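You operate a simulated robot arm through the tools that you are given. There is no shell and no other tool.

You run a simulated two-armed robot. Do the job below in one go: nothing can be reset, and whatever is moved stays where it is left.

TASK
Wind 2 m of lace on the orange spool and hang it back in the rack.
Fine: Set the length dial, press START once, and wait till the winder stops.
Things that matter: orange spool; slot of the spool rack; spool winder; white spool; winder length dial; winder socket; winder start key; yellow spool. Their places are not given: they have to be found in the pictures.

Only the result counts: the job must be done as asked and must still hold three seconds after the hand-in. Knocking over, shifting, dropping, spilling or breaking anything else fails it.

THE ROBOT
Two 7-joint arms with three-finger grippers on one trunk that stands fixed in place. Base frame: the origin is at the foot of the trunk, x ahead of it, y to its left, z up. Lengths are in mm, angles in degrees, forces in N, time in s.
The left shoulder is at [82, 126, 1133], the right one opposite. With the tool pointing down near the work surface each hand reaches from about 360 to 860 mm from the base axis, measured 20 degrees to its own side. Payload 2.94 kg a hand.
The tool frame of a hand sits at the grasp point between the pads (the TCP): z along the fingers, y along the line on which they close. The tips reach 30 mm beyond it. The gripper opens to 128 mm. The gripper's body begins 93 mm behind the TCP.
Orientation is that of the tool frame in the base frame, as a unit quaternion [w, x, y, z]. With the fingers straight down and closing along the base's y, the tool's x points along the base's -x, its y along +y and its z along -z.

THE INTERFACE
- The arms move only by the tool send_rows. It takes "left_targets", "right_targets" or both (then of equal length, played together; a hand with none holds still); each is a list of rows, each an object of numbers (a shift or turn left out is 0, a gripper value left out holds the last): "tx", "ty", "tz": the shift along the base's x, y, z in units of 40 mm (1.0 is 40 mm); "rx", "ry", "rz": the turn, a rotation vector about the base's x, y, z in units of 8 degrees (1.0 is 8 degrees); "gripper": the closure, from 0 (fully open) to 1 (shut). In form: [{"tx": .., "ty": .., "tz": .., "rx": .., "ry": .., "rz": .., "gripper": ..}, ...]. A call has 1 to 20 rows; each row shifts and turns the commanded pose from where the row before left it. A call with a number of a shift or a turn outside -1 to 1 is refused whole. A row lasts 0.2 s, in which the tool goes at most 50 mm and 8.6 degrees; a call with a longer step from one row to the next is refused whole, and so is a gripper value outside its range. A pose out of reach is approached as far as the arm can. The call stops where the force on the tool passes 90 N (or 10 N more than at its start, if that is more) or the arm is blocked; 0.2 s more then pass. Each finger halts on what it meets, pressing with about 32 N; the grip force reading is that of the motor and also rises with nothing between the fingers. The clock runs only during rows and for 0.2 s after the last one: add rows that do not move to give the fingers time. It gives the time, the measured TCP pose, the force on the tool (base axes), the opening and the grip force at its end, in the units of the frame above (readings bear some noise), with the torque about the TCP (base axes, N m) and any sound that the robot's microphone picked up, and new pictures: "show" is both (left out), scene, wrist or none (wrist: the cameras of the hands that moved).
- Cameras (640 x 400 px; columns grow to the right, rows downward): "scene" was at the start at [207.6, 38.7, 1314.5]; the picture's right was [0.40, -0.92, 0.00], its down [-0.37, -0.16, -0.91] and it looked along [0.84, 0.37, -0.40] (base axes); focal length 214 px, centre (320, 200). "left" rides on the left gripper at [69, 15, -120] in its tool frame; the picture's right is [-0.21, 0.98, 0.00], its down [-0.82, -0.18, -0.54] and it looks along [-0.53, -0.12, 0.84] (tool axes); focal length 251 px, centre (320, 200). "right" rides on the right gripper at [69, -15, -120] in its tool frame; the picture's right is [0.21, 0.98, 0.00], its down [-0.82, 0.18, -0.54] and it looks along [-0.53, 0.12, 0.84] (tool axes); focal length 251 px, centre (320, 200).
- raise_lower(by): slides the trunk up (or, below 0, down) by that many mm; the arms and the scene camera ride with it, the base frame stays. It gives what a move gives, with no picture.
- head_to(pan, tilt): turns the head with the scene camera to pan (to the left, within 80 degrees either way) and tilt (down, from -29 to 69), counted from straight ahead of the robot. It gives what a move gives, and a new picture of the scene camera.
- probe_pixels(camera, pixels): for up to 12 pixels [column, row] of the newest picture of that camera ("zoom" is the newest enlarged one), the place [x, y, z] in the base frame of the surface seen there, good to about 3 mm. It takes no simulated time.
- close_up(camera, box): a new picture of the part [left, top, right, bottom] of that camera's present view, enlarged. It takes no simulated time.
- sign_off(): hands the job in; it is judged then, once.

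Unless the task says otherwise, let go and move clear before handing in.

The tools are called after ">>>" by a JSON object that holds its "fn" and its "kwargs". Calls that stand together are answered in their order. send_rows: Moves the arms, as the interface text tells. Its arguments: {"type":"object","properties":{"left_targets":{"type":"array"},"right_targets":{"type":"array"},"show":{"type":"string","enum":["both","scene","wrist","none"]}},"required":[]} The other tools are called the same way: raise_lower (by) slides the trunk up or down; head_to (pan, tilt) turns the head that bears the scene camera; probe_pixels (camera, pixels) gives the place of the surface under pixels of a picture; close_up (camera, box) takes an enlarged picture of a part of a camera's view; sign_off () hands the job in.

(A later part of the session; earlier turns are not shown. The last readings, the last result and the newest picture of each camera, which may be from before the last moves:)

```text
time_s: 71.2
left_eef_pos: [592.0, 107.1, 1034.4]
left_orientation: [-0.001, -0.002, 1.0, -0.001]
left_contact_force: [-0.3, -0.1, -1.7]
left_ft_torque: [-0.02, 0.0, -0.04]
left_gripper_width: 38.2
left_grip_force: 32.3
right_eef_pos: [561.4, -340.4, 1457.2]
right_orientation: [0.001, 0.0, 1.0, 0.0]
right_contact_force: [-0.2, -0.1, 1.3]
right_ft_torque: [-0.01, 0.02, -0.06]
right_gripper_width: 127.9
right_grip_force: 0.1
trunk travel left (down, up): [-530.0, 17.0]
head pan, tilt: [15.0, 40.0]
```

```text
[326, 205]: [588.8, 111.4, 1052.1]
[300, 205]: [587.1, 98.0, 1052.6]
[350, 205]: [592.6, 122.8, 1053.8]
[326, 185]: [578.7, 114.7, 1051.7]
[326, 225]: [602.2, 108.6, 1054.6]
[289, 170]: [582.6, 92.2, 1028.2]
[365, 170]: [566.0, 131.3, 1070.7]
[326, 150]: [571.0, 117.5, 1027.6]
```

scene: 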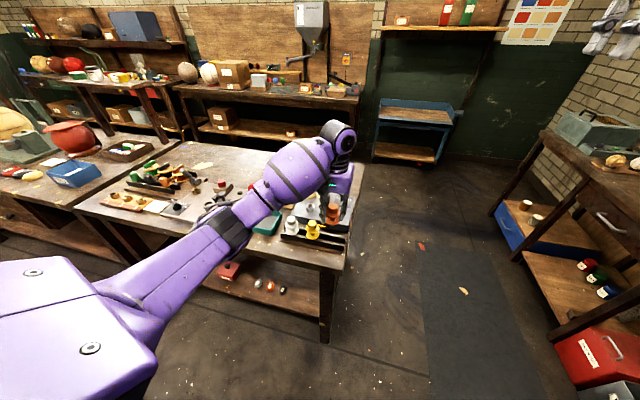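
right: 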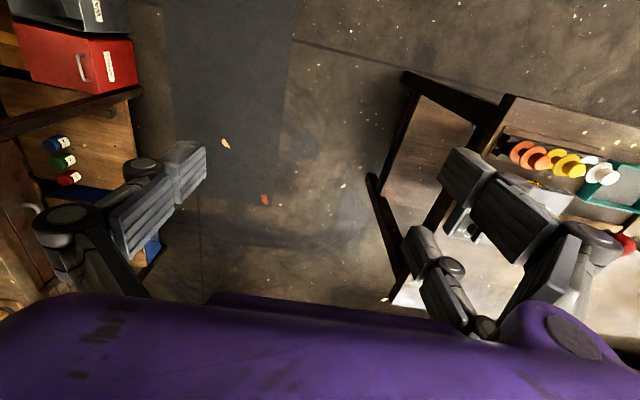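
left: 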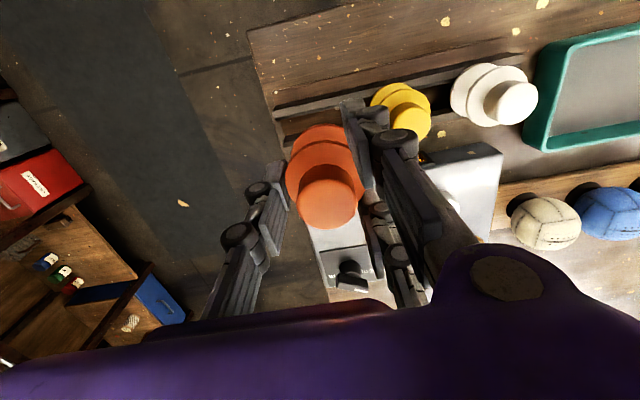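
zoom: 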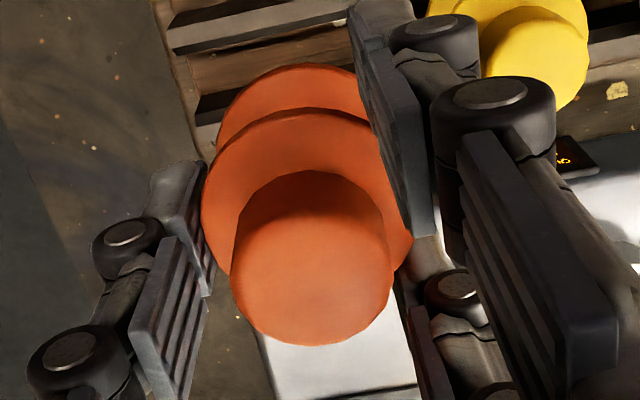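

Spool's centre sits at (−1.5,+3.3) from the TCP, knob top 18.7 above it. I carry it toward the socket (712,224.5) at this safe height.

>>> {"fn": "send_rows", "kwargs": {"left_targets": [{"tx": 0.2, "ty": 0.2}, {"tx": 0.38, "ty": 0.35}, {"tx": 0.4, "ty": 0.38}, {"tx": 0.4, "ty": 0.38}, {"tx": 0.4, "ty": 0.38}, {"tx": 0.4, "ty": 0.38}, {"tx": 0.4, "ty": 0.38}, {"tx": 0.3, "ty": 0.28}, {"tx": 0.15, "ty": 0.13}, {}], "show": "both"}}

>>> {"fn": "close_up", "kwargs": {"camera": "left", "box": [250, 100, 410, 250]}}

>>> {"fn": "close_up", "kwargs": {"camera": "scene", "box": [290, 170, 340, 220]}}

```text
time_s: 73.4
left_eef_pos: [713.7, 222.7, 1031.8]
left_orientation: [-0.001, -0.002, 1.0, -0.001]
left_contact_force: [0.2, 0.5, -0.6]
left_ft_torque: [-0.02, -0.01, 0.01]
left_gripper_width: 38.5
left_grip_force: 31.8
right_eef_pos: [559.5, -340.2, 1456.8]
right_orientation: [0.0, 0.0, 1.0, 0.0]
right_contact_force: [0.6, 0.6, -1.4]
right_ft_torque: [0.03, 0.0, 0.0]
right_gripper_width: 128.1
right_grip_force: 0.1
trunk travel left (down, up): [-530.0, 17.0]
head pan, tilt: [15.0, 40.0]
```

scene: 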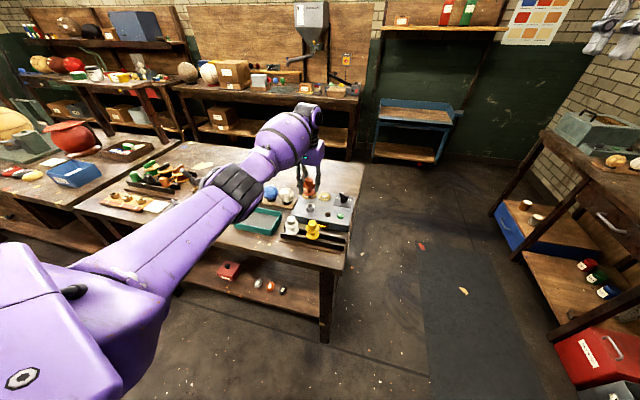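
left: 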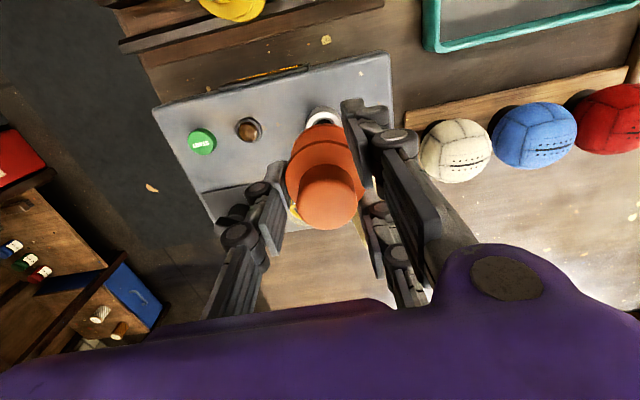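

```text
2.67 times, centred on (330, 175) of left
```

zoom: 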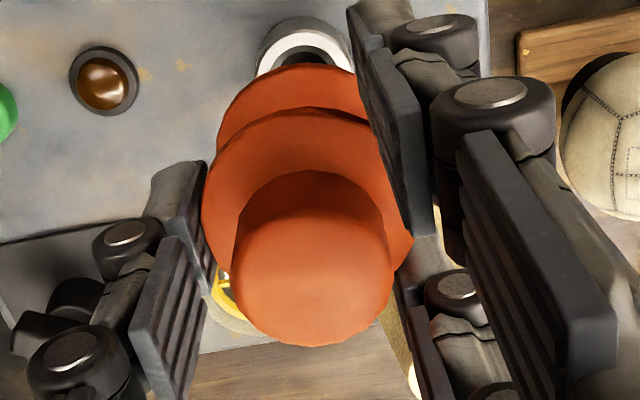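

```text
8.00 times, centred on (315, 195) of scene
```

zoom: 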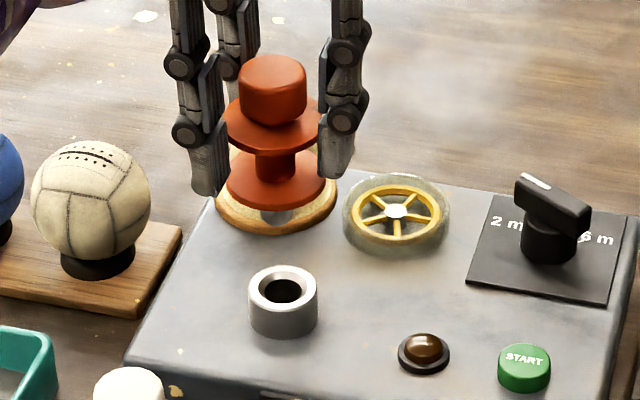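

I can see the grey shank below the flange (275,215) and the socket (283,295). I probe both precisely.

>>> {"fn": "close_up", "kwargs": {"camera": "scene", "box": [295, 172, 331, 212]}}

>>> {"fn": "probe_pixels", "kwargs": {"camera": "scene", "pixels": [[310, 182], [306, 185], [313, 185], [309, 195], [309, 192]]}}

```text
10.00 times, centred on (313, 192) of scene
```

zoom: 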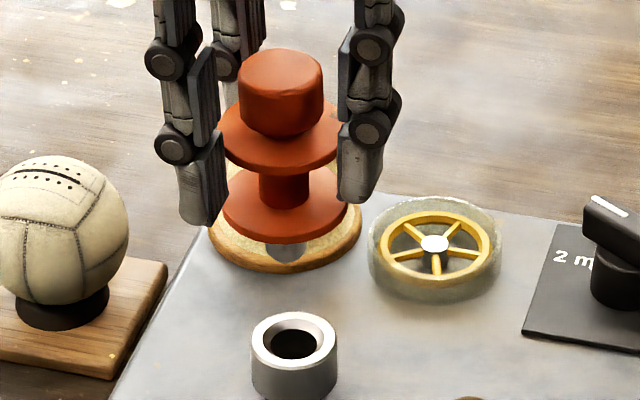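

```text
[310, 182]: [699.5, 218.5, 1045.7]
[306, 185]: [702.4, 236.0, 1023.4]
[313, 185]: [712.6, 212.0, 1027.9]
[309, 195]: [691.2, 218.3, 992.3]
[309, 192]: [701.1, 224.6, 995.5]
```

>>> {"fn": "probe_pixels", "kwargs": {"camera": "zoom", "pixels": [[257, 342], [332, 342], [294, 317], [294, 367], [285, 254], [278, 250], [292, 250], [285, 228], [240, 205], [330, 205], [281, 85], [282, 60]]}}

>>> {"fn": "probe_pixels", "kwargs": {"camera": "left", "pixels": [[330, 200], [304, 200], [354, 200], [330, 180], [330, 222], [322, 117], [310, 120], [334, 116]]}}

```text
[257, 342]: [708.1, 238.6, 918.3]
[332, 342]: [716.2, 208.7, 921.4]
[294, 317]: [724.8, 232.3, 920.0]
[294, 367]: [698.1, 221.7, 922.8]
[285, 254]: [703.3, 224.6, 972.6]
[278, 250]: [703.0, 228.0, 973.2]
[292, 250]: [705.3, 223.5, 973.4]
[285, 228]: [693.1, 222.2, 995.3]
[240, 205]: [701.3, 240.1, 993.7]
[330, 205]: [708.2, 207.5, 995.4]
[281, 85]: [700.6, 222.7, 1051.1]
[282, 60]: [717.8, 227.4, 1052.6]
```

```text
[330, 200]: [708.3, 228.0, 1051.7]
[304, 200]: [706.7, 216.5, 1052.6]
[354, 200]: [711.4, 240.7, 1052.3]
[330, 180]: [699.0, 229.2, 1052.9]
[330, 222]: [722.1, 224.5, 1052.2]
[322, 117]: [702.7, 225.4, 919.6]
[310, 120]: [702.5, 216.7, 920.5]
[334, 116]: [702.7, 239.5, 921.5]
```

Spool axis ≈(710.3,225.7), socket centre ≈(711.8,225): a 1.5 mm correction in x, then descend most of the way (52 mm) and check.

>>> {"fn": "send_rows", "kwargs": {"left_targets": [{"tx": 0.035, "ty": -0.015}, {"tz": -0.25}, {"tz": -0.25}, {"tz": -0.25}, {"tz": -0.25}, {"tz": -0.15}, {}], "show": "both"}}

>>> {"fn": "close_up", "kwargs": {"camera": "scene", "box": [295, 182, 331, 222]}}

```text
time_s: 75.0
left_eef_pos: [713.2, 221.7, 986.8]
left_orientation: [-0.001, -0.002, 1.0, 0.001]
left_contact_force: [0.5, 0.0, -1.5]
left_ft_torque: [-0.01, -0.02, -0.03]
left_gripper_width: 38.4
left_grip_force: 31.6
right_eef_pos: [560.1, -341.3, 1455.8]
right_orientation: [0.0, -0.001, 1.0, 0.0]
right_contact_force: [0.0, 0.1, 0.1]
right_ft_torque: [0.0, 0.01, 0.0]
right_gripper_width: 128.1
right_grip_force: 0.1
trunk travel left (down, up): [-530.0, 17.0]
head pan, tilt: [15.0, 40.0]
```

scene: 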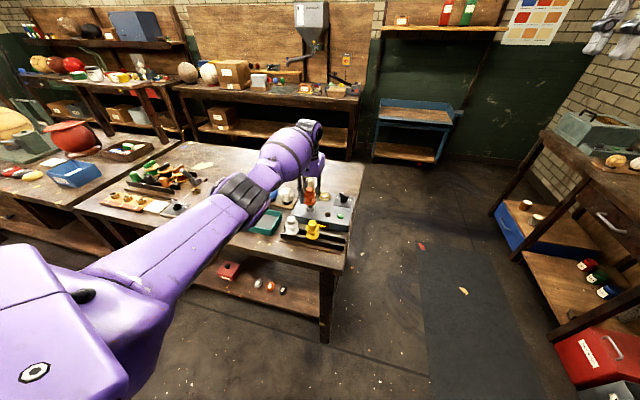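
left: 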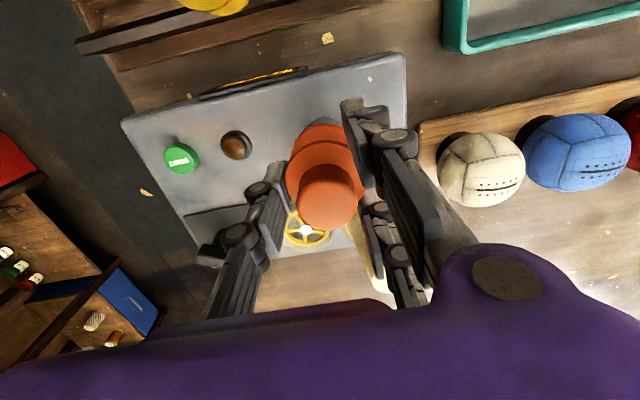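

```text
10.00 times, centred on (313, 202) of scene
```

zoom: 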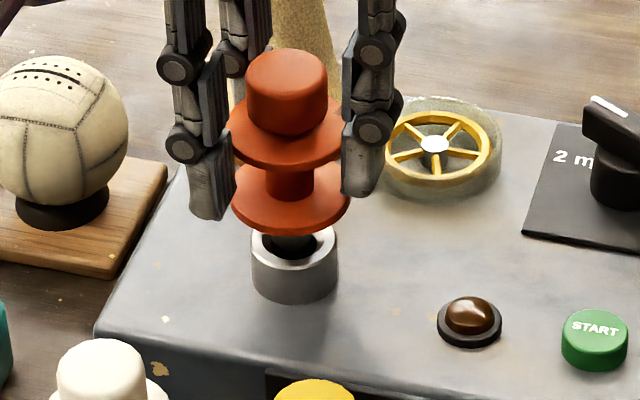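

The shank is right over/in the hole (zoom (292,245)). Continue down slowly ~24 mm.

>>> {"fn": "send_rows", "kwargs": {"left_targets": [{"tz": -0.12}, {"tz": -0.12}, {"tz": -0.12}, {"tz": -0.1}, {"tz": -0.07}, {"tz": -0.05}, {}], "show": "both"}}

>>> {"fn": "close_up", "kwargs": {"camera": "scene", "box": [295, 182, 331, 222]}}

```text
time_s: 76.6
left_eef_pos: [713.3, 221.5, 967.7]
left_orientation: [0.002, -0.002, 1.0, -0.001]
left_contact_force: [-1.2, 0.2, 14.7]
left_ft_torque: [0.04, 0.13, 0.04]
left_gripper_width: 38.3
left_grip_force: 32.1
right_eef_pos: [558.1, -340.3, 1458.6]
right_orientation: [0.001, 0.0, 1.0, 0.001]
right_contact_force: [-0.1, 0.0, -0.8]
right_ft_torque: [-0.01, -0.02, -0.02]
right_gripper_width: 127.8
right_grip_force: 0.2
trunk travel left (down, up): [-530.0, 17.0]
head pan, tilt: [15.0, 40.0]
```

scene: 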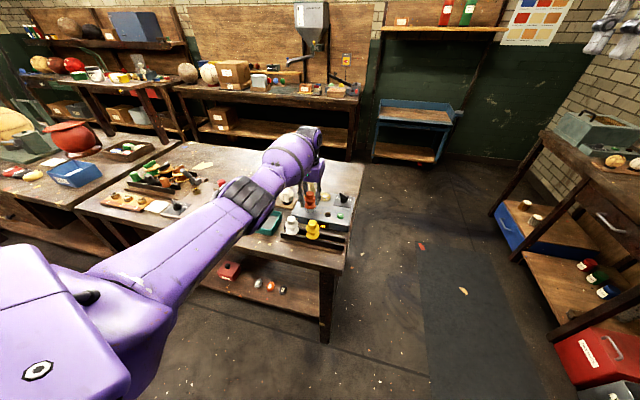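
left: 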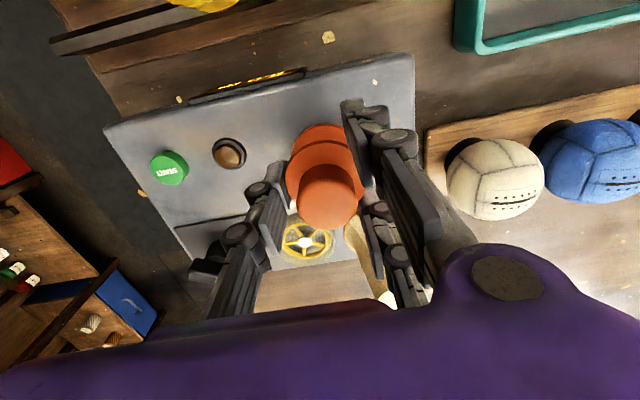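

```text
10.00 times, centred on (313, 202) of scene
```

zoom: 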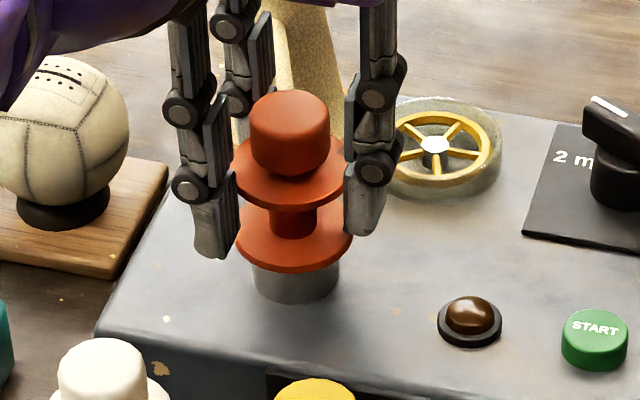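

Upward force of 15 N appeared and the flange looks seated on the socket. I check heights.

>>> {"fn": "probe_pixels", "kwargs": {"camera": "zoom", "pixels": [[292, 250], [285, 255], [300, 255], [292, 190], [290, 110], [292, 100], [292, 285], [270, 280], [320, 280]]}}

>>> {"fn": "close_up", "kwargs": {"camera": "left", "box": [190, 60, 310, 120]}}

```text
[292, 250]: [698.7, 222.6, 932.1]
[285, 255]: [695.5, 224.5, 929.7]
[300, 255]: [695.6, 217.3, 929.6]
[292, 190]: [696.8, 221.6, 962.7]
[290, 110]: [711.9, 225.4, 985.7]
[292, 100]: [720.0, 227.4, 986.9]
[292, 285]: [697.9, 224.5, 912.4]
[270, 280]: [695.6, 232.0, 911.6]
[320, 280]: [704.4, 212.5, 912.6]
```

```text
5.33 times, centred on (250, 90) of left
```

zoom: 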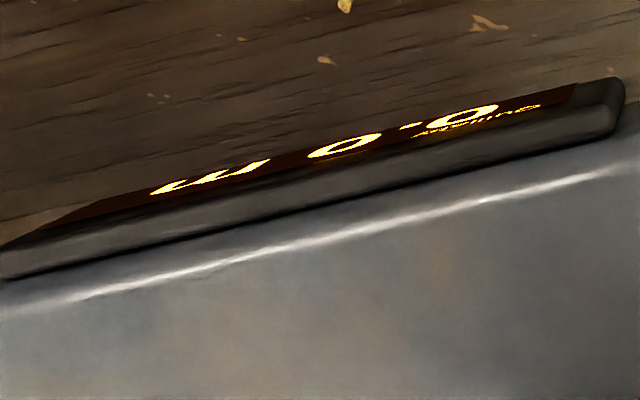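

The display now reads "0.0 m" – spool recognised. I release it by opening the gripper and rise straight up.

>>> {"fn": "send_rows", "kwargs": {"left_targets": [{"gripper": 0.7}, {"gripper": 0.55}, {"gripper": 0.5}, {}, {}], "show": "both"}}

>>> {"fn": "close_up", "kwargs": {"camera": "scene", "box": [295, 182, 331, 222]}}

>>> {"fn": "probe_pixels", "kwargs": {"camera": "zoom", "pixels": [[292, 250], [285, 255], [300, 255], [292, 190], [290, 110], [292, 100], [292, 120]]}}

```text
time_s: 77.8
left_eef_pos: [713.6, 220.1, 963.9]
left_orientation: [-0.001, -0.002, 1.0, -0.001]
left_contact_force: [1.5, -0.5, -0.2]
left_ft_torque: [-0.01, -0.01, -0.02]
left_gripper_width: 64.0
left_grip_force: 0.2
right_eef_pos: [559.6, -340.1, 1456.4]
right_orientation: [0.0, 0.001, 1.0, -0.001]
right_contact_force: [0.2, -0.4, -0.4]
right_ft_torque: [0.0, 0.03, -0.01]
right_gripper_width: 128.0
right_grip_force: 0.1
trunk travel left (down, up): [-530.0, 17.0]
head pan, tilt: [15.0, 40.0]
```

scene: 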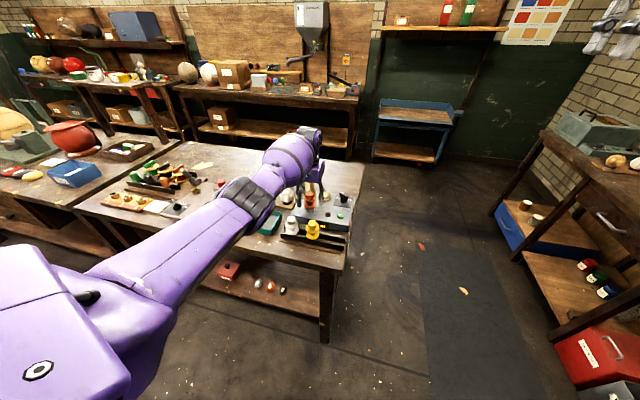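
left: 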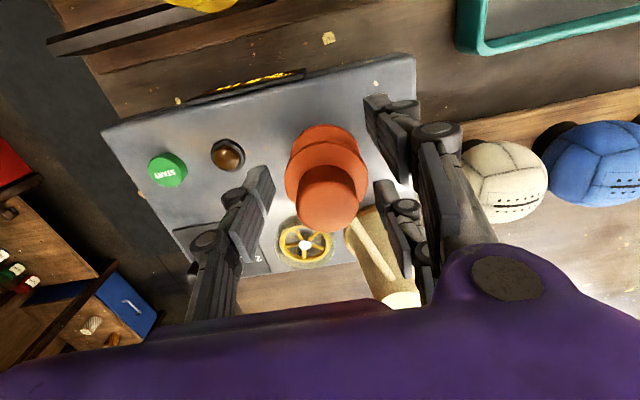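

```text
10.00 times, centred on (313, 202) of scene
```

zoom: 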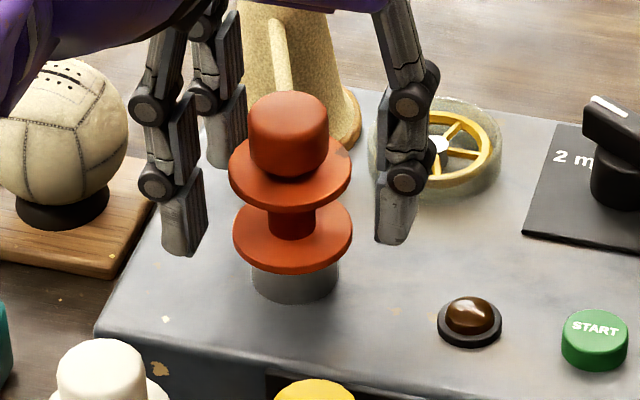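

```text
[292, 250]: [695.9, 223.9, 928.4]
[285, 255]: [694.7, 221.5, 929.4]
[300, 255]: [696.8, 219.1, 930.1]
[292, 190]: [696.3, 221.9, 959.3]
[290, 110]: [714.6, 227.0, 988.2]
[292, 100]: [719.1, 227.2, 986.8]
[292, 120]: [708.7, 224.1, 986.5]
```

The spool stands seated and free. I rise clear and move the thumb tip over START (702,102), keeping clear of lamp and spool.

>>> {"fn": "send_rows", "kwargs": {"left_targets": [{"tz": 0.5}, {"tz": 0.6}, {"tz": 0.7}, {"tz": 0.2, "ty": -0.7, "gripper": 0.58}, {"ty": -0.8, "tx": -0.13}, {"ty": -0.64, "tx": -0.13}, {"tz": -0.9}, {}], "show": "both"}}

>>> {"fn": "close_up", "kwargs": {"camera": "scene", "box": [300, 180, 350, 230]}}

>>> {"fn": "close_up", "kwargs": {"camera": "left", "box": [180, 80, 420, 240]}}

```text
time_s: 79.6
left_eef_pos: [703.5, 136.3, 1008.3]
left_orientation: [-0.001, -0.002, 1.0, 0.0]
left_contact_force: [-0.3, 0.2, 0.8]
left_ft_torque: [0.01, 0.03, 0.0]
left_gripper_width: 53.9
left_grip_force: 0.1
right_eef_pos: [559.1, -340.2, 1457.7]
right_orientation: [0.001, 0.0, 1.0, 0.0]
right_contact_force: [0.0, 0.4, -0.4]
right_ft_torque: [0.03, 0.0, 0.02]
right_gripper_width: 128.0
right_grip_force: 0.1
trunk travel left (down, up): [-530.0, 17.0]
head pan, tilt: [15.0, 40.0]
```

scene: 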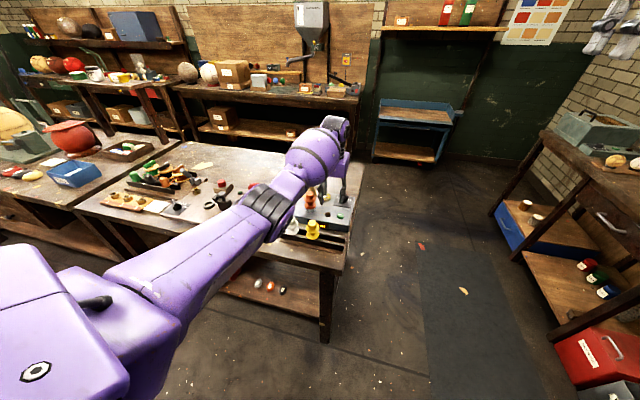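
left: 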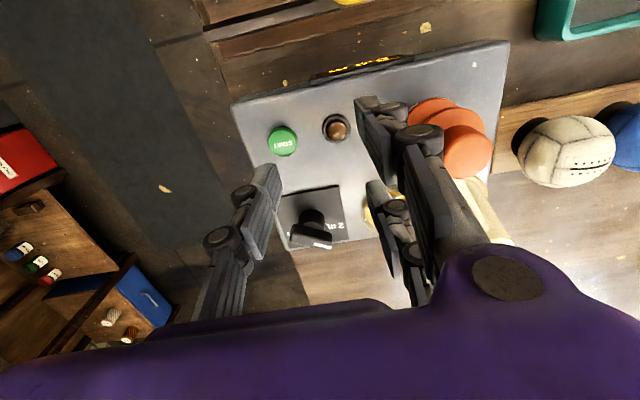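

```text
8.00 times, centred on (325, 205) of scene
```

zoom: 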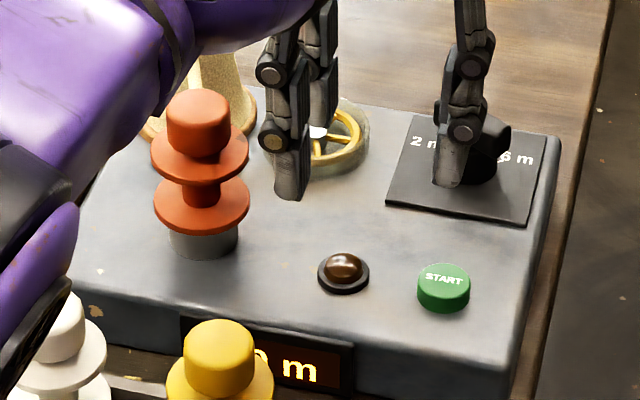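

```text
2.50 times, centred on (300, 160) of left
```

zoom: 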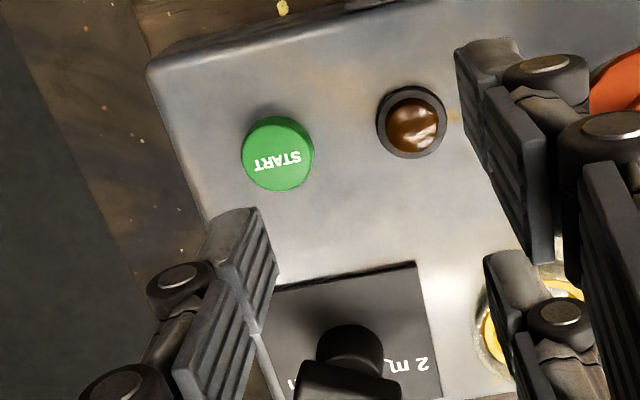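

>>> {"fn": "probe_pixels", "kwargs": {"camera": "scene", "pixels": [[340, 202], [342, 202], [340, 200], [318, 203], [340, 215], [327, 214]]}}

>>> {"fn": "probe_pixels", "kwargs": {"camera": "left", "pixels": [[283, 141], [277, 135], [290, 148], [337, 128], [262, 172], [270, 178]]}}

```text
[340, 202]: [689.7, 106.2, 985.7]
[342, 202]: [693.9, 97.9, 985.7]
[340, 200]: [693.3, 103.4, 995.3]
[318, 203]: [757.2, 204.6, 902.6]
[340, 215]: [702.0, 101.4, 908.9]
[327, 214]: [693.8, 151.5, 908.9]
```

```text
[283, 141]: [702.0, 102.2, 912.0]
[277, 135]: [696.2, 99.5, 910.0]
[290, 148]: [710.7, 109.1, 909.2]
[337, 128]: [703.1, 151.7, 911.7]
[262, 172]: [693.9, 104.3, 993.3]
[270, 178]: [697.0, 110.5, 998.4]
```

Thumb tip centre ≈(701,102) is right above START (702,102, top 911). I descend to just above it.

>>> {"fn": "send_rows", "kwargs": {"left_targets": [{"tz": -0.5}, {"tz": -0.5}, {"tz": -0.5}, {"tz": -0.1}, {}], "show": "scene"}}

>>> {"fn": "close_up", "kwargs": {"camera": "scene", "box": [300, 185, 350, 235]}}

```text
time_s: 80.8
left_eef_pos: [703.0, 135.8, 943.7]
left_orientation: [-0.001, -0.002, 1.0, 0.0]
left_contact_force: [0.1, 0.1, 0.4]
left_ft_torque: [0.01, 0.01, 0.0]
left_gripper_width: 53.7
left_grip_force: 0.1
right_eef_pos: [559.9, -340.2, 1456.2]
right_orientation: [0.001, -0.001, 1.0, 0.0]
right_contact_force: [-0.4, 0.1, 0.0]
right_ft_torque: [-0.02, -0.01, 0.04]
right_gripper_width: 127.7
right_grip_force: 0.1
trunk travel left (down, up): [-530.0, 17.0]
head pan, tilt: [15.0, 40.0]
```

scene: 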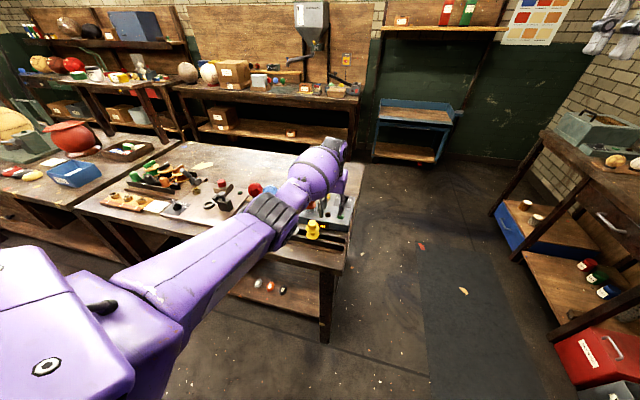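

```text
8.00 times, centred on (325, 210) of scene
```

zoom: 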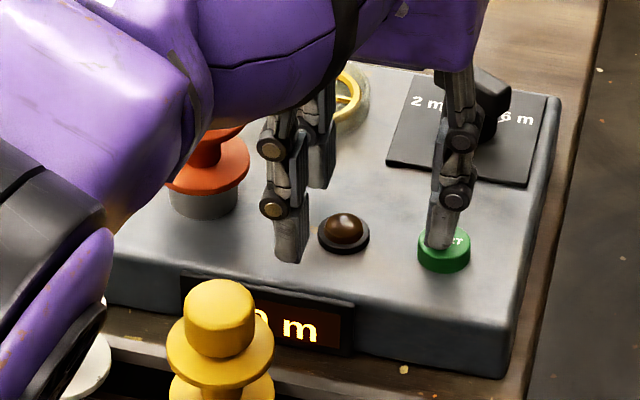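

The thumb tip is just on the key. Now press gently a few millimetres and watch force, sound and display.

>>> {"fn": "send_rows", "kwargs": {"left_targets": [{"tz": -0.06}, {"tz": -0.06}, {}], "show": "scene"}}

>>> {"fn": "close_up", "kwargs": {"camera": "scene", "box": [300, 185, 350, 235]}}

```text
time_s: 81.6
left_eef_pos: [702.5, 135.9, 939.2]
left_orientation: [0.0, -0.002, 1.0, 0.0]
left_contact_force: [0.5, -0.6, 0.2]
left_ft_torque: [0.0, 0.03, 0.01]
left_gripper_width: 54.0
left_grip_force: 0.0
right_eef_pos: [560.1, -340.5, 1457.2]
right_orientation: [0.001, 0.001, 1.0, 0.0]
right_contact_force: [0.6, 0.0, -0.6]
right_ft_torque: [0.03, 0.01, -0.02]
right_gripper_width: 127.7
right_grip_force: 0.0
trunk travel left (down, up): [-530.0, 17.0]
head pan, tilt: [15.0, 40.0]
```

scene: 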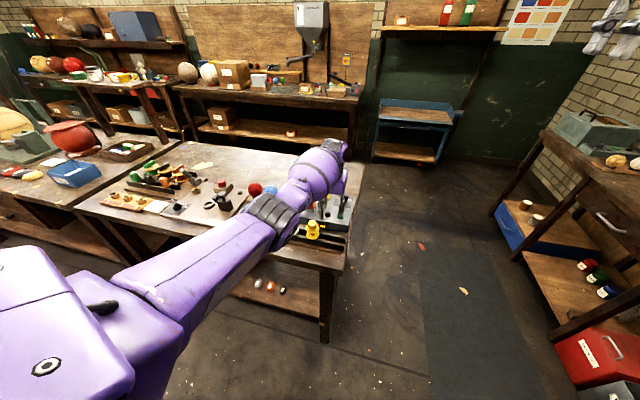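

```text
8.00 times, centred on (325, 210) of scene
```

zoom: 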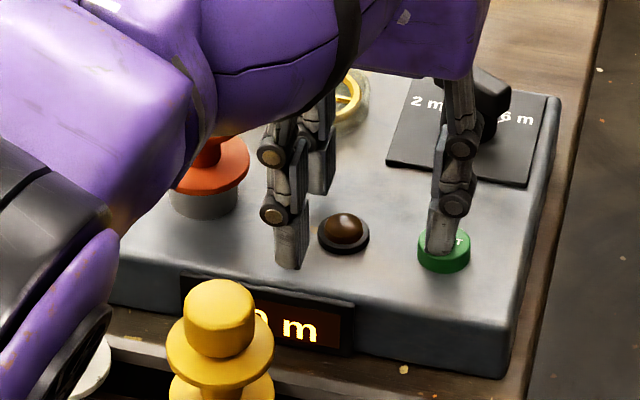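

No force yet. I keep pressing in ~3 mm steps.

>>> {"fn": "send_rows", "kwargs": {"left_targets": [{"tz": -0.06}, {"tz": -0.04}, {}], "show": "scene"}}

>>> {"fn": "close_up", "kwargs": {"camera": "scene", "box": [300, 185, 350, 235]}}

```text
time_s: 82.4
left_eef_pos: [704.0, 136.8, 935.8]
left_orientation: [0.0, -0.002, 1.0, -0.001]
left_contact_force: [0.9, 0.1, 2.4]
left_ft_torque: [-0.05, 0.01, 0.0]
left_gripper_width: 54.2
left_grip_force: 0.5
right_eef_pos: [558.9, -341.0, 1457.1]
right_orientation: [0.001, 0.0, 1.0, 0.001]
right_contact_force: [-0.3, 0.3, -0.3]
right_ft_torque: [0.01, 0.0, 0.0]
right_gripper_width: 127.9
right_grip_force: 0.1
trunk travel left (down, up): [-530.0, 17.0]
head pan, tilt: [15.0, 40.0]
heard: click
```

scene: 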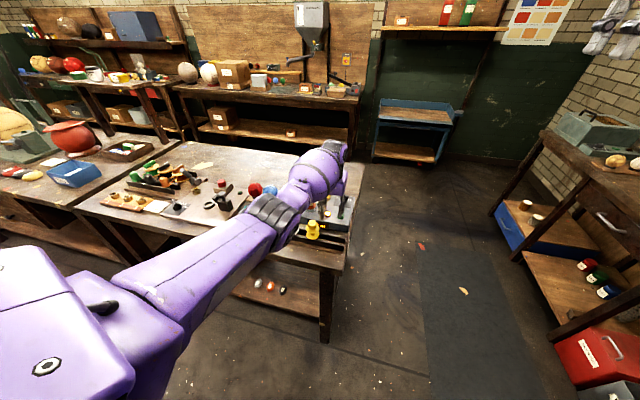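

```text
8.00 times, centred on (325, 210) of scene
```

zoom: 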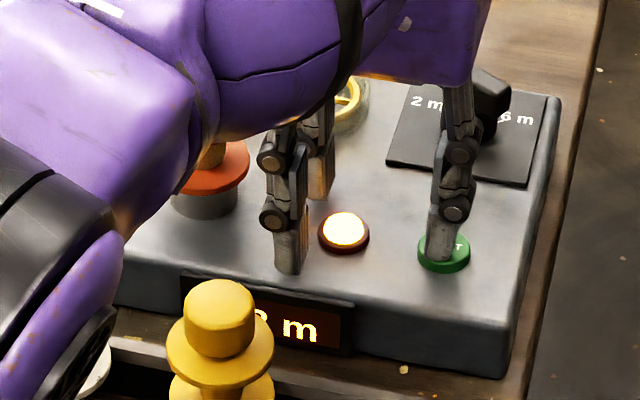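

A click was heard, the lamp is lit and the display is counting. I lift straight off the key and move to where I can see the display while it winds.

>>> {"fn": "send_rows", "kwargs": {"left_targets": [{"tz": 0.7}, {"tz": 0.8}, {"tz": 0.8}, {"tx": -0.8, "ty": -0.5}, {"tx": -0.8, "ty": -0.5}, {}], "show": "both"}}

>>> {"fn": "close_up", "kwargs": {"camera": "scene", "box": [290, 180, 350, 240]}}

>>> {"fn": "close_up", "kwargs": {"camera": "left", "box": [280, 60, 560, 260]}}

```text
time_s: 83.8
left_eef_pos: [637.8, 96.2, 1026.4]
left_orientation: [-0.001, -0.002, 1.0, 0.0]
left_contact_force: [-0.1, 0.6, -0.3]
left_ft_torque: [0.03, 0.0, -0.04]
left_gripper_width: 54.0
left_grip_force: 0.0
right_eef_pos: [561.0, -340.1, 1457.8]
right_orientation: [0.001, 0.0, 1.0, 0.0]
right_contact_force: [0.0, -1.3, -0.2]
right_ft_torque: [0.0, 0.0, 0.0]
right_gripper_width: 128.0
right_grip_force: 0.2
trunk travel left (down, up): [-530.0, 17.0]
head pan, tilt: [15.0, 40.0]
```

scene: 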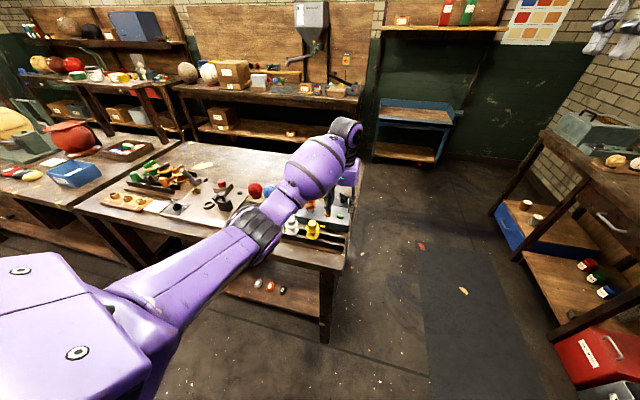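
left: 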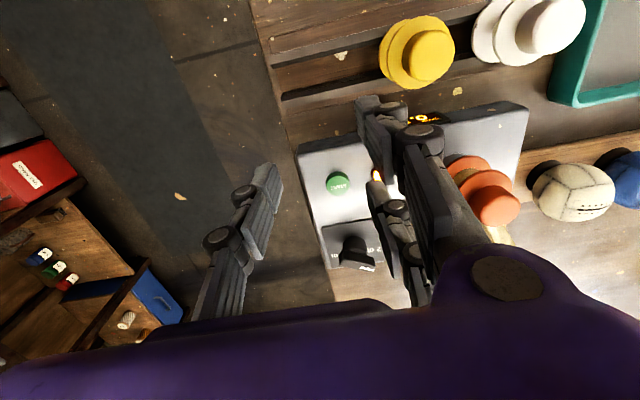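

```text
6.67 times, centred on (320, 210) of scene
```

zoom: 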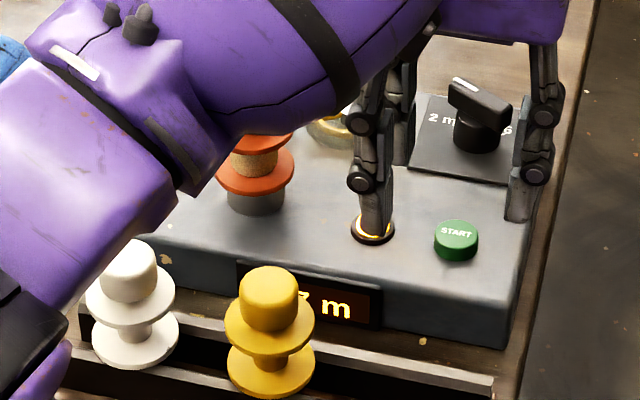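

```text
2.00 times, centred on (420, 160) of left
```

zoom: 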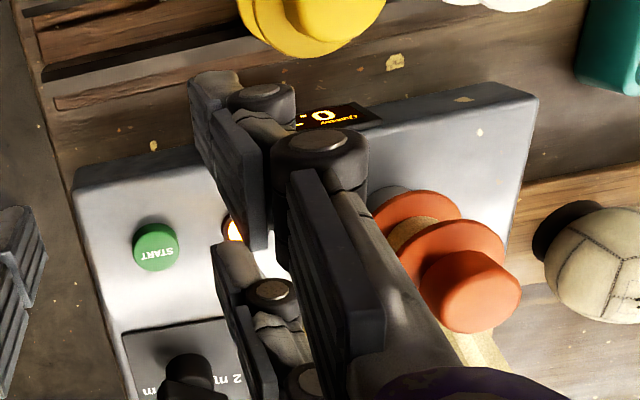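

Lace is building on the spool and the lamp is lit; display about 0.x m. I wait, with the hand moved a bit aside.

>>> {"fn": "send_rows", "kwargs": {"left_targets": [{"ty": -0.8}, {"ty": -0.8}, {}, {}, {}, {}, {}, {}, {}, {}, {}, {}, {}, {}, {}, {}, {}, {}, {}, {}], "show": "scene"}}

>>> {"fn": "close_up", "kwargs": {"camera": "scene", "box": [290, 180, 350, 240]}}

```text
time_s: 88.0
left_eef_pos: [639.5, 31.0, 1027.8]
left_orientation: [-0.001, -0.002, 1.0, -0.001]
left_contact_force: [-0.2, -0.3, 0.2]
left_ft_torque: [0.02, 0.01, 0.0]
left_gripper_width: 53.9
left_grip_force: 0.0
right_eef_pos: [559.3, -340.1, 1456.7]
right_orientation: [0.0, 0.0, 1.0, 0.0]
right_contact_force: [1.1, -0.4, 0.0]
right_ft_torque: [0.02, -0.01, -0.02]
right_gripper_width: 128.0
right_grip_force: 0.1
trunk travel left (down, up): [-530.0, 17.0]
head pan, tilt: [15.0, 40.0]
```

scene: 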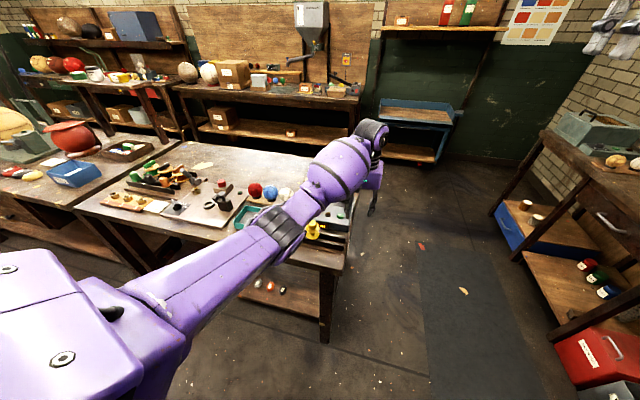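

```text
6.67 times, centred on (320, 210) of scene
```

zoom: 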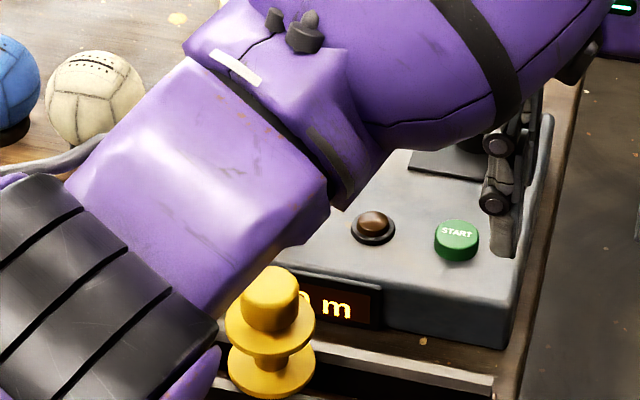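

The lamp is off — the winder has stopped. I move back over to read the display and prepare to regrip.

>>> {"fn": "send_rows", "kwargs": {"left_targets": [{"ty": 0.9, "tz": 0.3}, {"ty": 0.95}, {"ty": 0.95}, {"ty": 0.95}, {"ty": 0.95}, {"tx": -0.4, "ty": 0.5}, {"tx": -0.9}, {}], "show": "both"}}

>>> {"fn": "close_up", "kwargs": {"camera": "scene", "box": [290, 180, 350, 240]}}

>>> {"fn": "close_up", "kwargs": {"camera": "left", "box": [180, 100, 380, 240]}}

```text
time_s: 89.8
left_eef_pos: [588.0, 238.7, 1038.4]
left_orientation: [-0.001, -0.001, 1.0, 0.0]
left_contact_force: [0.0, 0.3, -0.9]
left_ft_torque: [0.03, 0.01, 0.01]
left_gripper_width: 54.0
left_grip_force: 0.0
right_eef_pos: [560.9, -341.1, 1457.2]
right_orientation: [0.0, 0.001, 1.0, 0.0]
right_contact_force: [0.9, 0.0, -0.3]
right_ft_torque: [0.03, 0.0, 0.03]
right_gripper_width: 127.8
right_grip_force: 0.0
trunk travel left (down, up): [-530.0, 17.0]
head pan, tilt: [15.0, 40.0]
```

scene: 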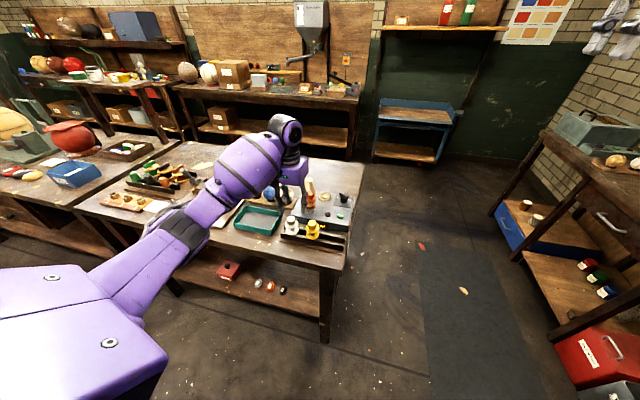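
left: 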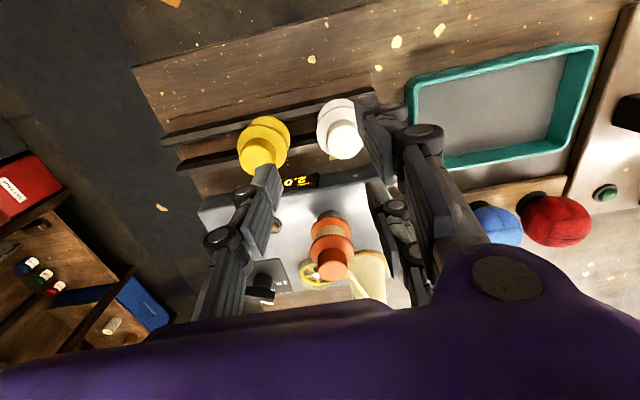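

```text
6.67 times, centred on (320, 210) of scene
```

zoom: 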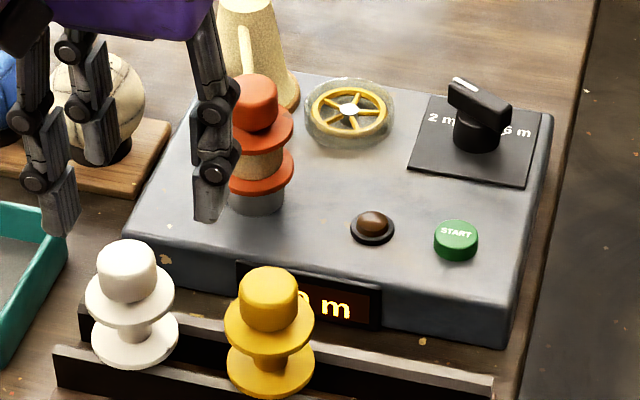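

```text
2.86 times, centred on (280, 170) of left
```

zoom: 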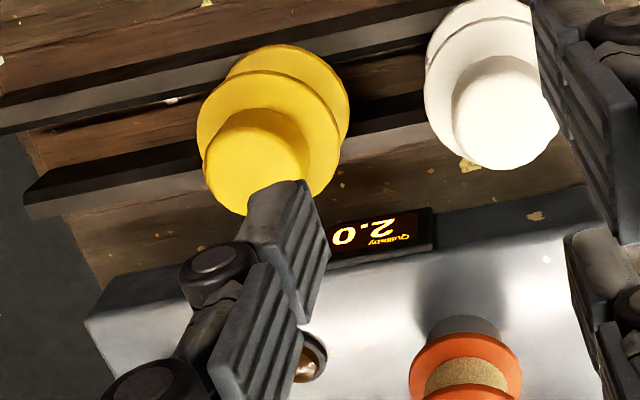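

Display reads "2.0" – done, lace visible on the core. Now back over the spool on the socket, descend to the same grip height (TCP z≈968) and close.

>>> {"fn": "send_rows", "kwargs": {"left_targets": [{"tx": 0.8, "ty": -0.1, "tz": 0.2, "gripper": 0.56}, {"tx": 0.8, "ty": -0.1}, {"tx": 0.8, "ty": -0.1}, {"tx": 0.725, "ty": -0.105}, {}, {}], "show": "both"}}

>>> {"fn": "probe_pixels", "kwargs": {"camera": "left", "pixels": [[320, 150], [325, 145], [315, 145], [320, 135], [320, 160], [330, 150], [310, 150]]}}

>>> {"fn": "close_up", "kwargs": {"camera": "left", "box": [200, 80, 440, 240]}}

```text
time_s: 91.2
left_eef_pos: [712.3, 221.9, 1047.6]
left_orientation: [0.0, -0.002, 1.0, 0.0]
left_contact_force: [-0.5, -0.3, 0.8]
left_ft_torque: [0.04, -0.01, 0.05]
left_gripper_width: 56.1
left_grip_force: 0.0
right_eef_pos: [561.1, -339.6, 1456.4]
right_orientation: [0.0, 0.001, 1.0, 0.0]
right_contact_force: [0.3, 0.2, 0.0]
right_ft_torque: [0.04, -0.01, -0.01]
right_gripper_width: 128.1
right_grip_force: 0.1
trunk travel left (down, up): [-530.0, 17.0]
head pan, tilt: [15.0, 40.0]
```

scene: 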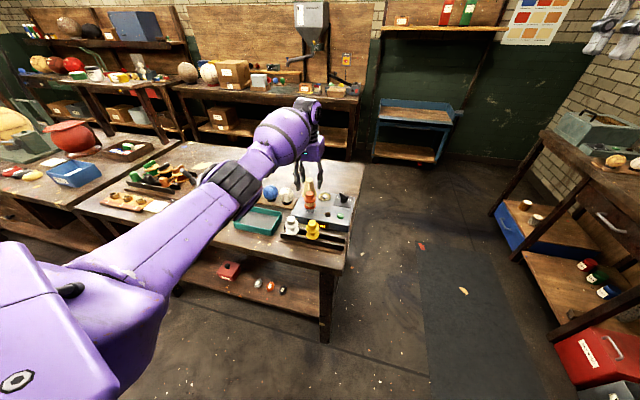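
left: 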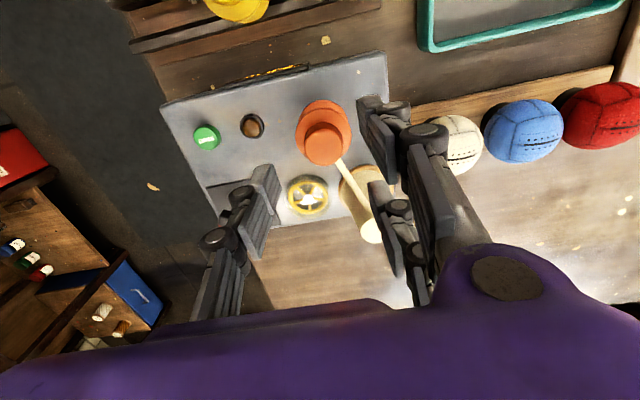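

```text
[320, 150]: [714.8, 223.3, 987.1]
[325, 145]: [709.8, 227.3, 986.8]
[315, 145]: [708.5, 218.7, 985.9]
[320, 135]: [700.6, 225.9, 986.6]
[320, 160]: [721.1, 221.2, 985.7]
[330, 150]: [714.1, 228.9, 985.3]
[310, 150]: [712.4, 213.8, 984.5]
```

```text
2.50 times, centred on (320, 160) of left
```

zoom: 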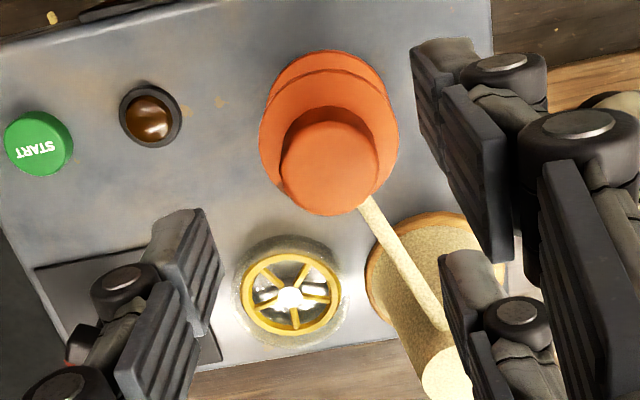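

A strand of lace runs from the spool toward the cone (zoom (400,260)), near the front finger. I'll yaw the hand +20° so that finger stays clear of it, then descend.

>>> {"fn": "send_rows", "kwargs": {"left_targets": [{"rz": 0.9, "ty": 0.05}, {"rz": 0.9}, {"rz": 0.7}, {"tz": -0.5}, {"tz": -0.5}, {"tz": -0.4}, {}], "show": "both"}}

>>> {"fn": "close_up", "kwargs": {"camera": "left", "box": [200, 80, 440, 240]}}

>>> {"fn": "close_up", "kwargs": {"camera": "scene", "box": [295, 175, 331, 215]}}

```text
time_s: 92.8
left_eef_pos: [711.4, 224.3, 991.6]
left_orientation: [0.001, -0.176, 0.984, -0.001]
left_contact_force: [-0.2, 0.1, 0.8]
left_ft_torque: [0.0, 0.01, 0.05]
left_gripper_width: 56.5
left_grip_force: 0.1
right_eef_pos: [558.8, -339.5, 1456.7]
right_orientation: [0.001, 0.0, 1.0, 0.0]
right_contact_force: [-0.8, -0.4, 0.7]
right_ft_torque: [0.02, 0.01, 0.03]
right_gripper_width: 128.2
right_grip_force: 0.3
trunk travel left (down, up): [-530.0, 17.0]
head pan, tilt: [15.0, 40.0]
```

scene: 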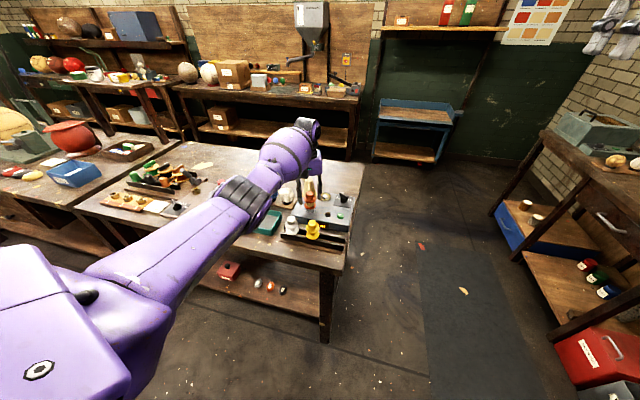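
left: 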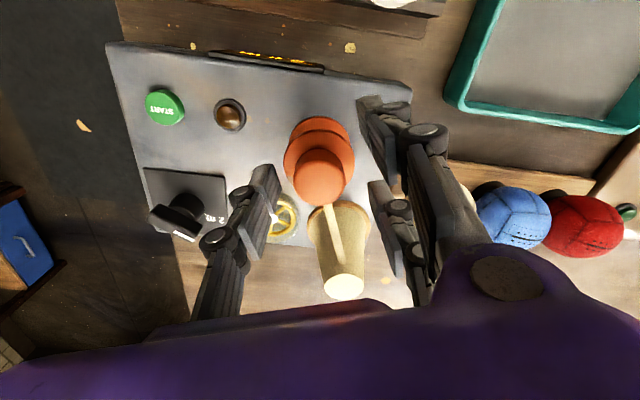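

```text
2.50 times, centred on (320, 160) of left
```

zoom: 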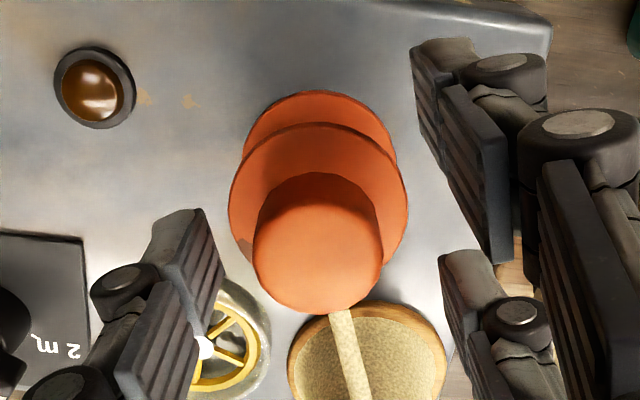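

```text
10.00 times, centred on (313, 195) of scene
```

zoom: 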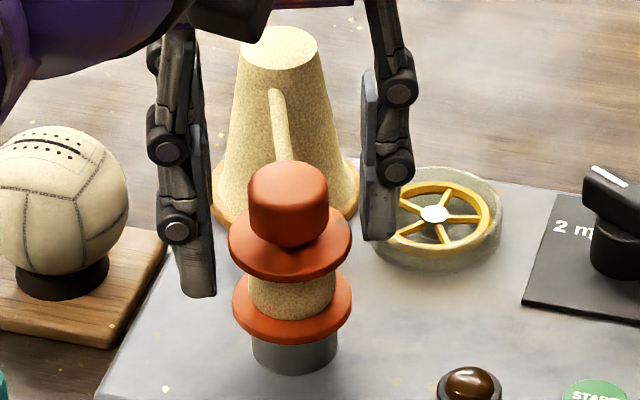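

The strand passes freely between thumb and front finger. Descend to z≈968 and close on the flange.

>>> {"fn": "send_rows", "kwargs": {"left_targets": [{"tz": -0.35}, {"tz": -0.24}, {}, {"gripper": 0.7}, {"gripper": 0.8}, {}, {}], "show": "wrist"}}

>>> {"fn": "close_up", "kwargs": {"camera": "left", "box": [200, 80, 440, 240]}}

>>> {"fn": "close_up", "kwargs": {"camera": "scene", "box": [295, 175, 331, 215]}}

```text
time_s: 94.4
left_eef_pos: [713.5, 224.1, 968.5]
left_orientation: [0.0, -0.175, 0.985, -0.002]
left_contact_force: [5.2, -11.5, 3.0]
left_ft_torque: [-0.65, -0.27, 0.02]
left_gripper_width: 39.6
left_grip_force: 32.2
right_eef_pos: [560.0, -341.1, 1455.3]
right_orientation: [0.0, -0.001, 1.0, 0.001]
right_contact_force: [-0.6, -0.2, 0.3]
right_ft_torque: [0.01, -0.04, 0.0]
right_gripper_width: 128.0
right_grip_force: 0.0
trunk travel left (down, up): [-530.0, 17.0]
head pan, tilt: [15.0, 40.0]
```

left: 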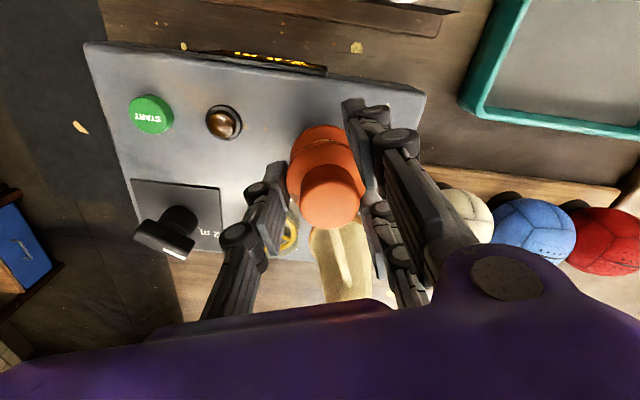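

```text
2.50 times, centred on (320, 160) of left
```

zoom: 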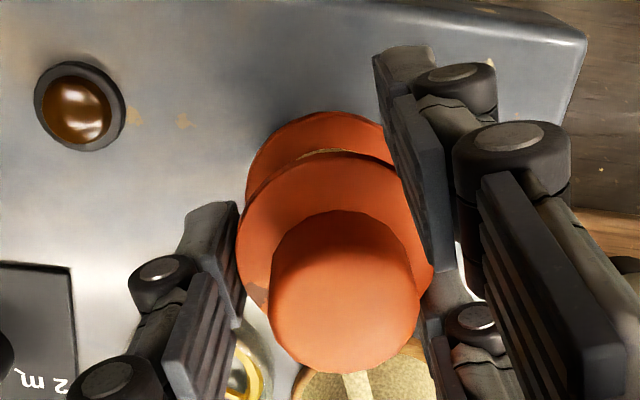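

```text
10.00 times, centred on (313, 195) of scene
```

zoom: 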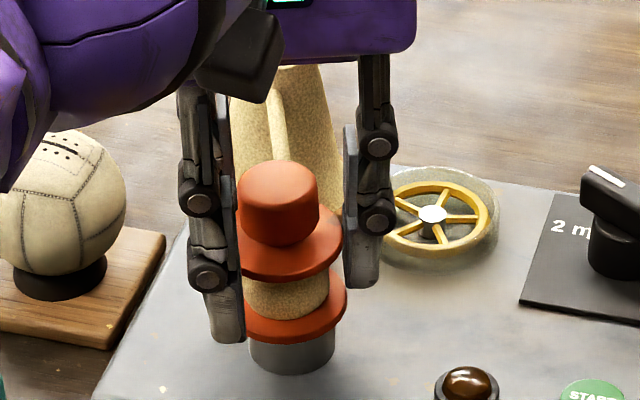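

Gripped (39.6 mm, 32 N) but with a side load of (5,−11.5) N since the hand is slightly off-axis. I'll ease the hand along that force to relieve it.

>>> {"fn": "send_rows", "kwargs": {"left_targets": [{"tx": 0.03, "ty": -0.05}, {"tx": 0.02, "ty": -0.04}, {}], "show": "none"}}

>>> {"fn": "close_up", "kwargs": {"camera": "scene", "box": [295, 175, 331, 215]}}

```text
time_s: 95.2
left_eef_pos: [713.8, 222.9, 967.6]
left_orientation: [-0.001, -0.177, 0.984, 0.0]
left_contact_force: [-0.3, -0.1, 5.8]
left_ft_torque: [0.03, 0.09, 0.06]
left_gripper_width: 39.2
left_grip_force: 32.2
right_eef_pos: [558.5, -341.0, 1458.4]
right_orientation: [0.001, 0.0, 1.0, 0.0]
right_contact_force: [-0.8, -0.3, 0.0]
right_ft_torque: [-0.01, -0.01, 0.02]
right_gripper_width: 128.0
right_grip_force: 0.0
trunk travel left (down, up): [-530.0, 17.0]
head pan, tilt: [15.0, 40.0]
```

```text
10.00 times, centred on (313, 195) of scene
```

zoom: 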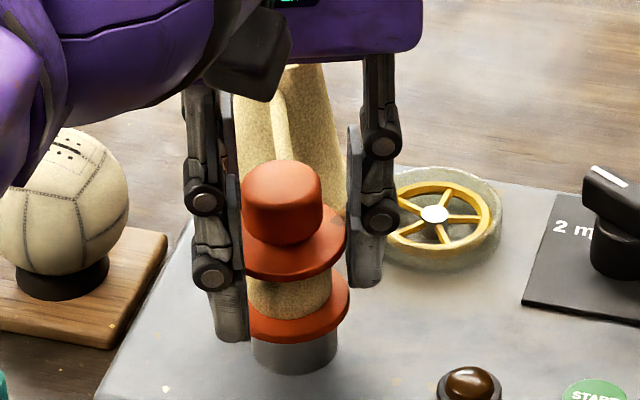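

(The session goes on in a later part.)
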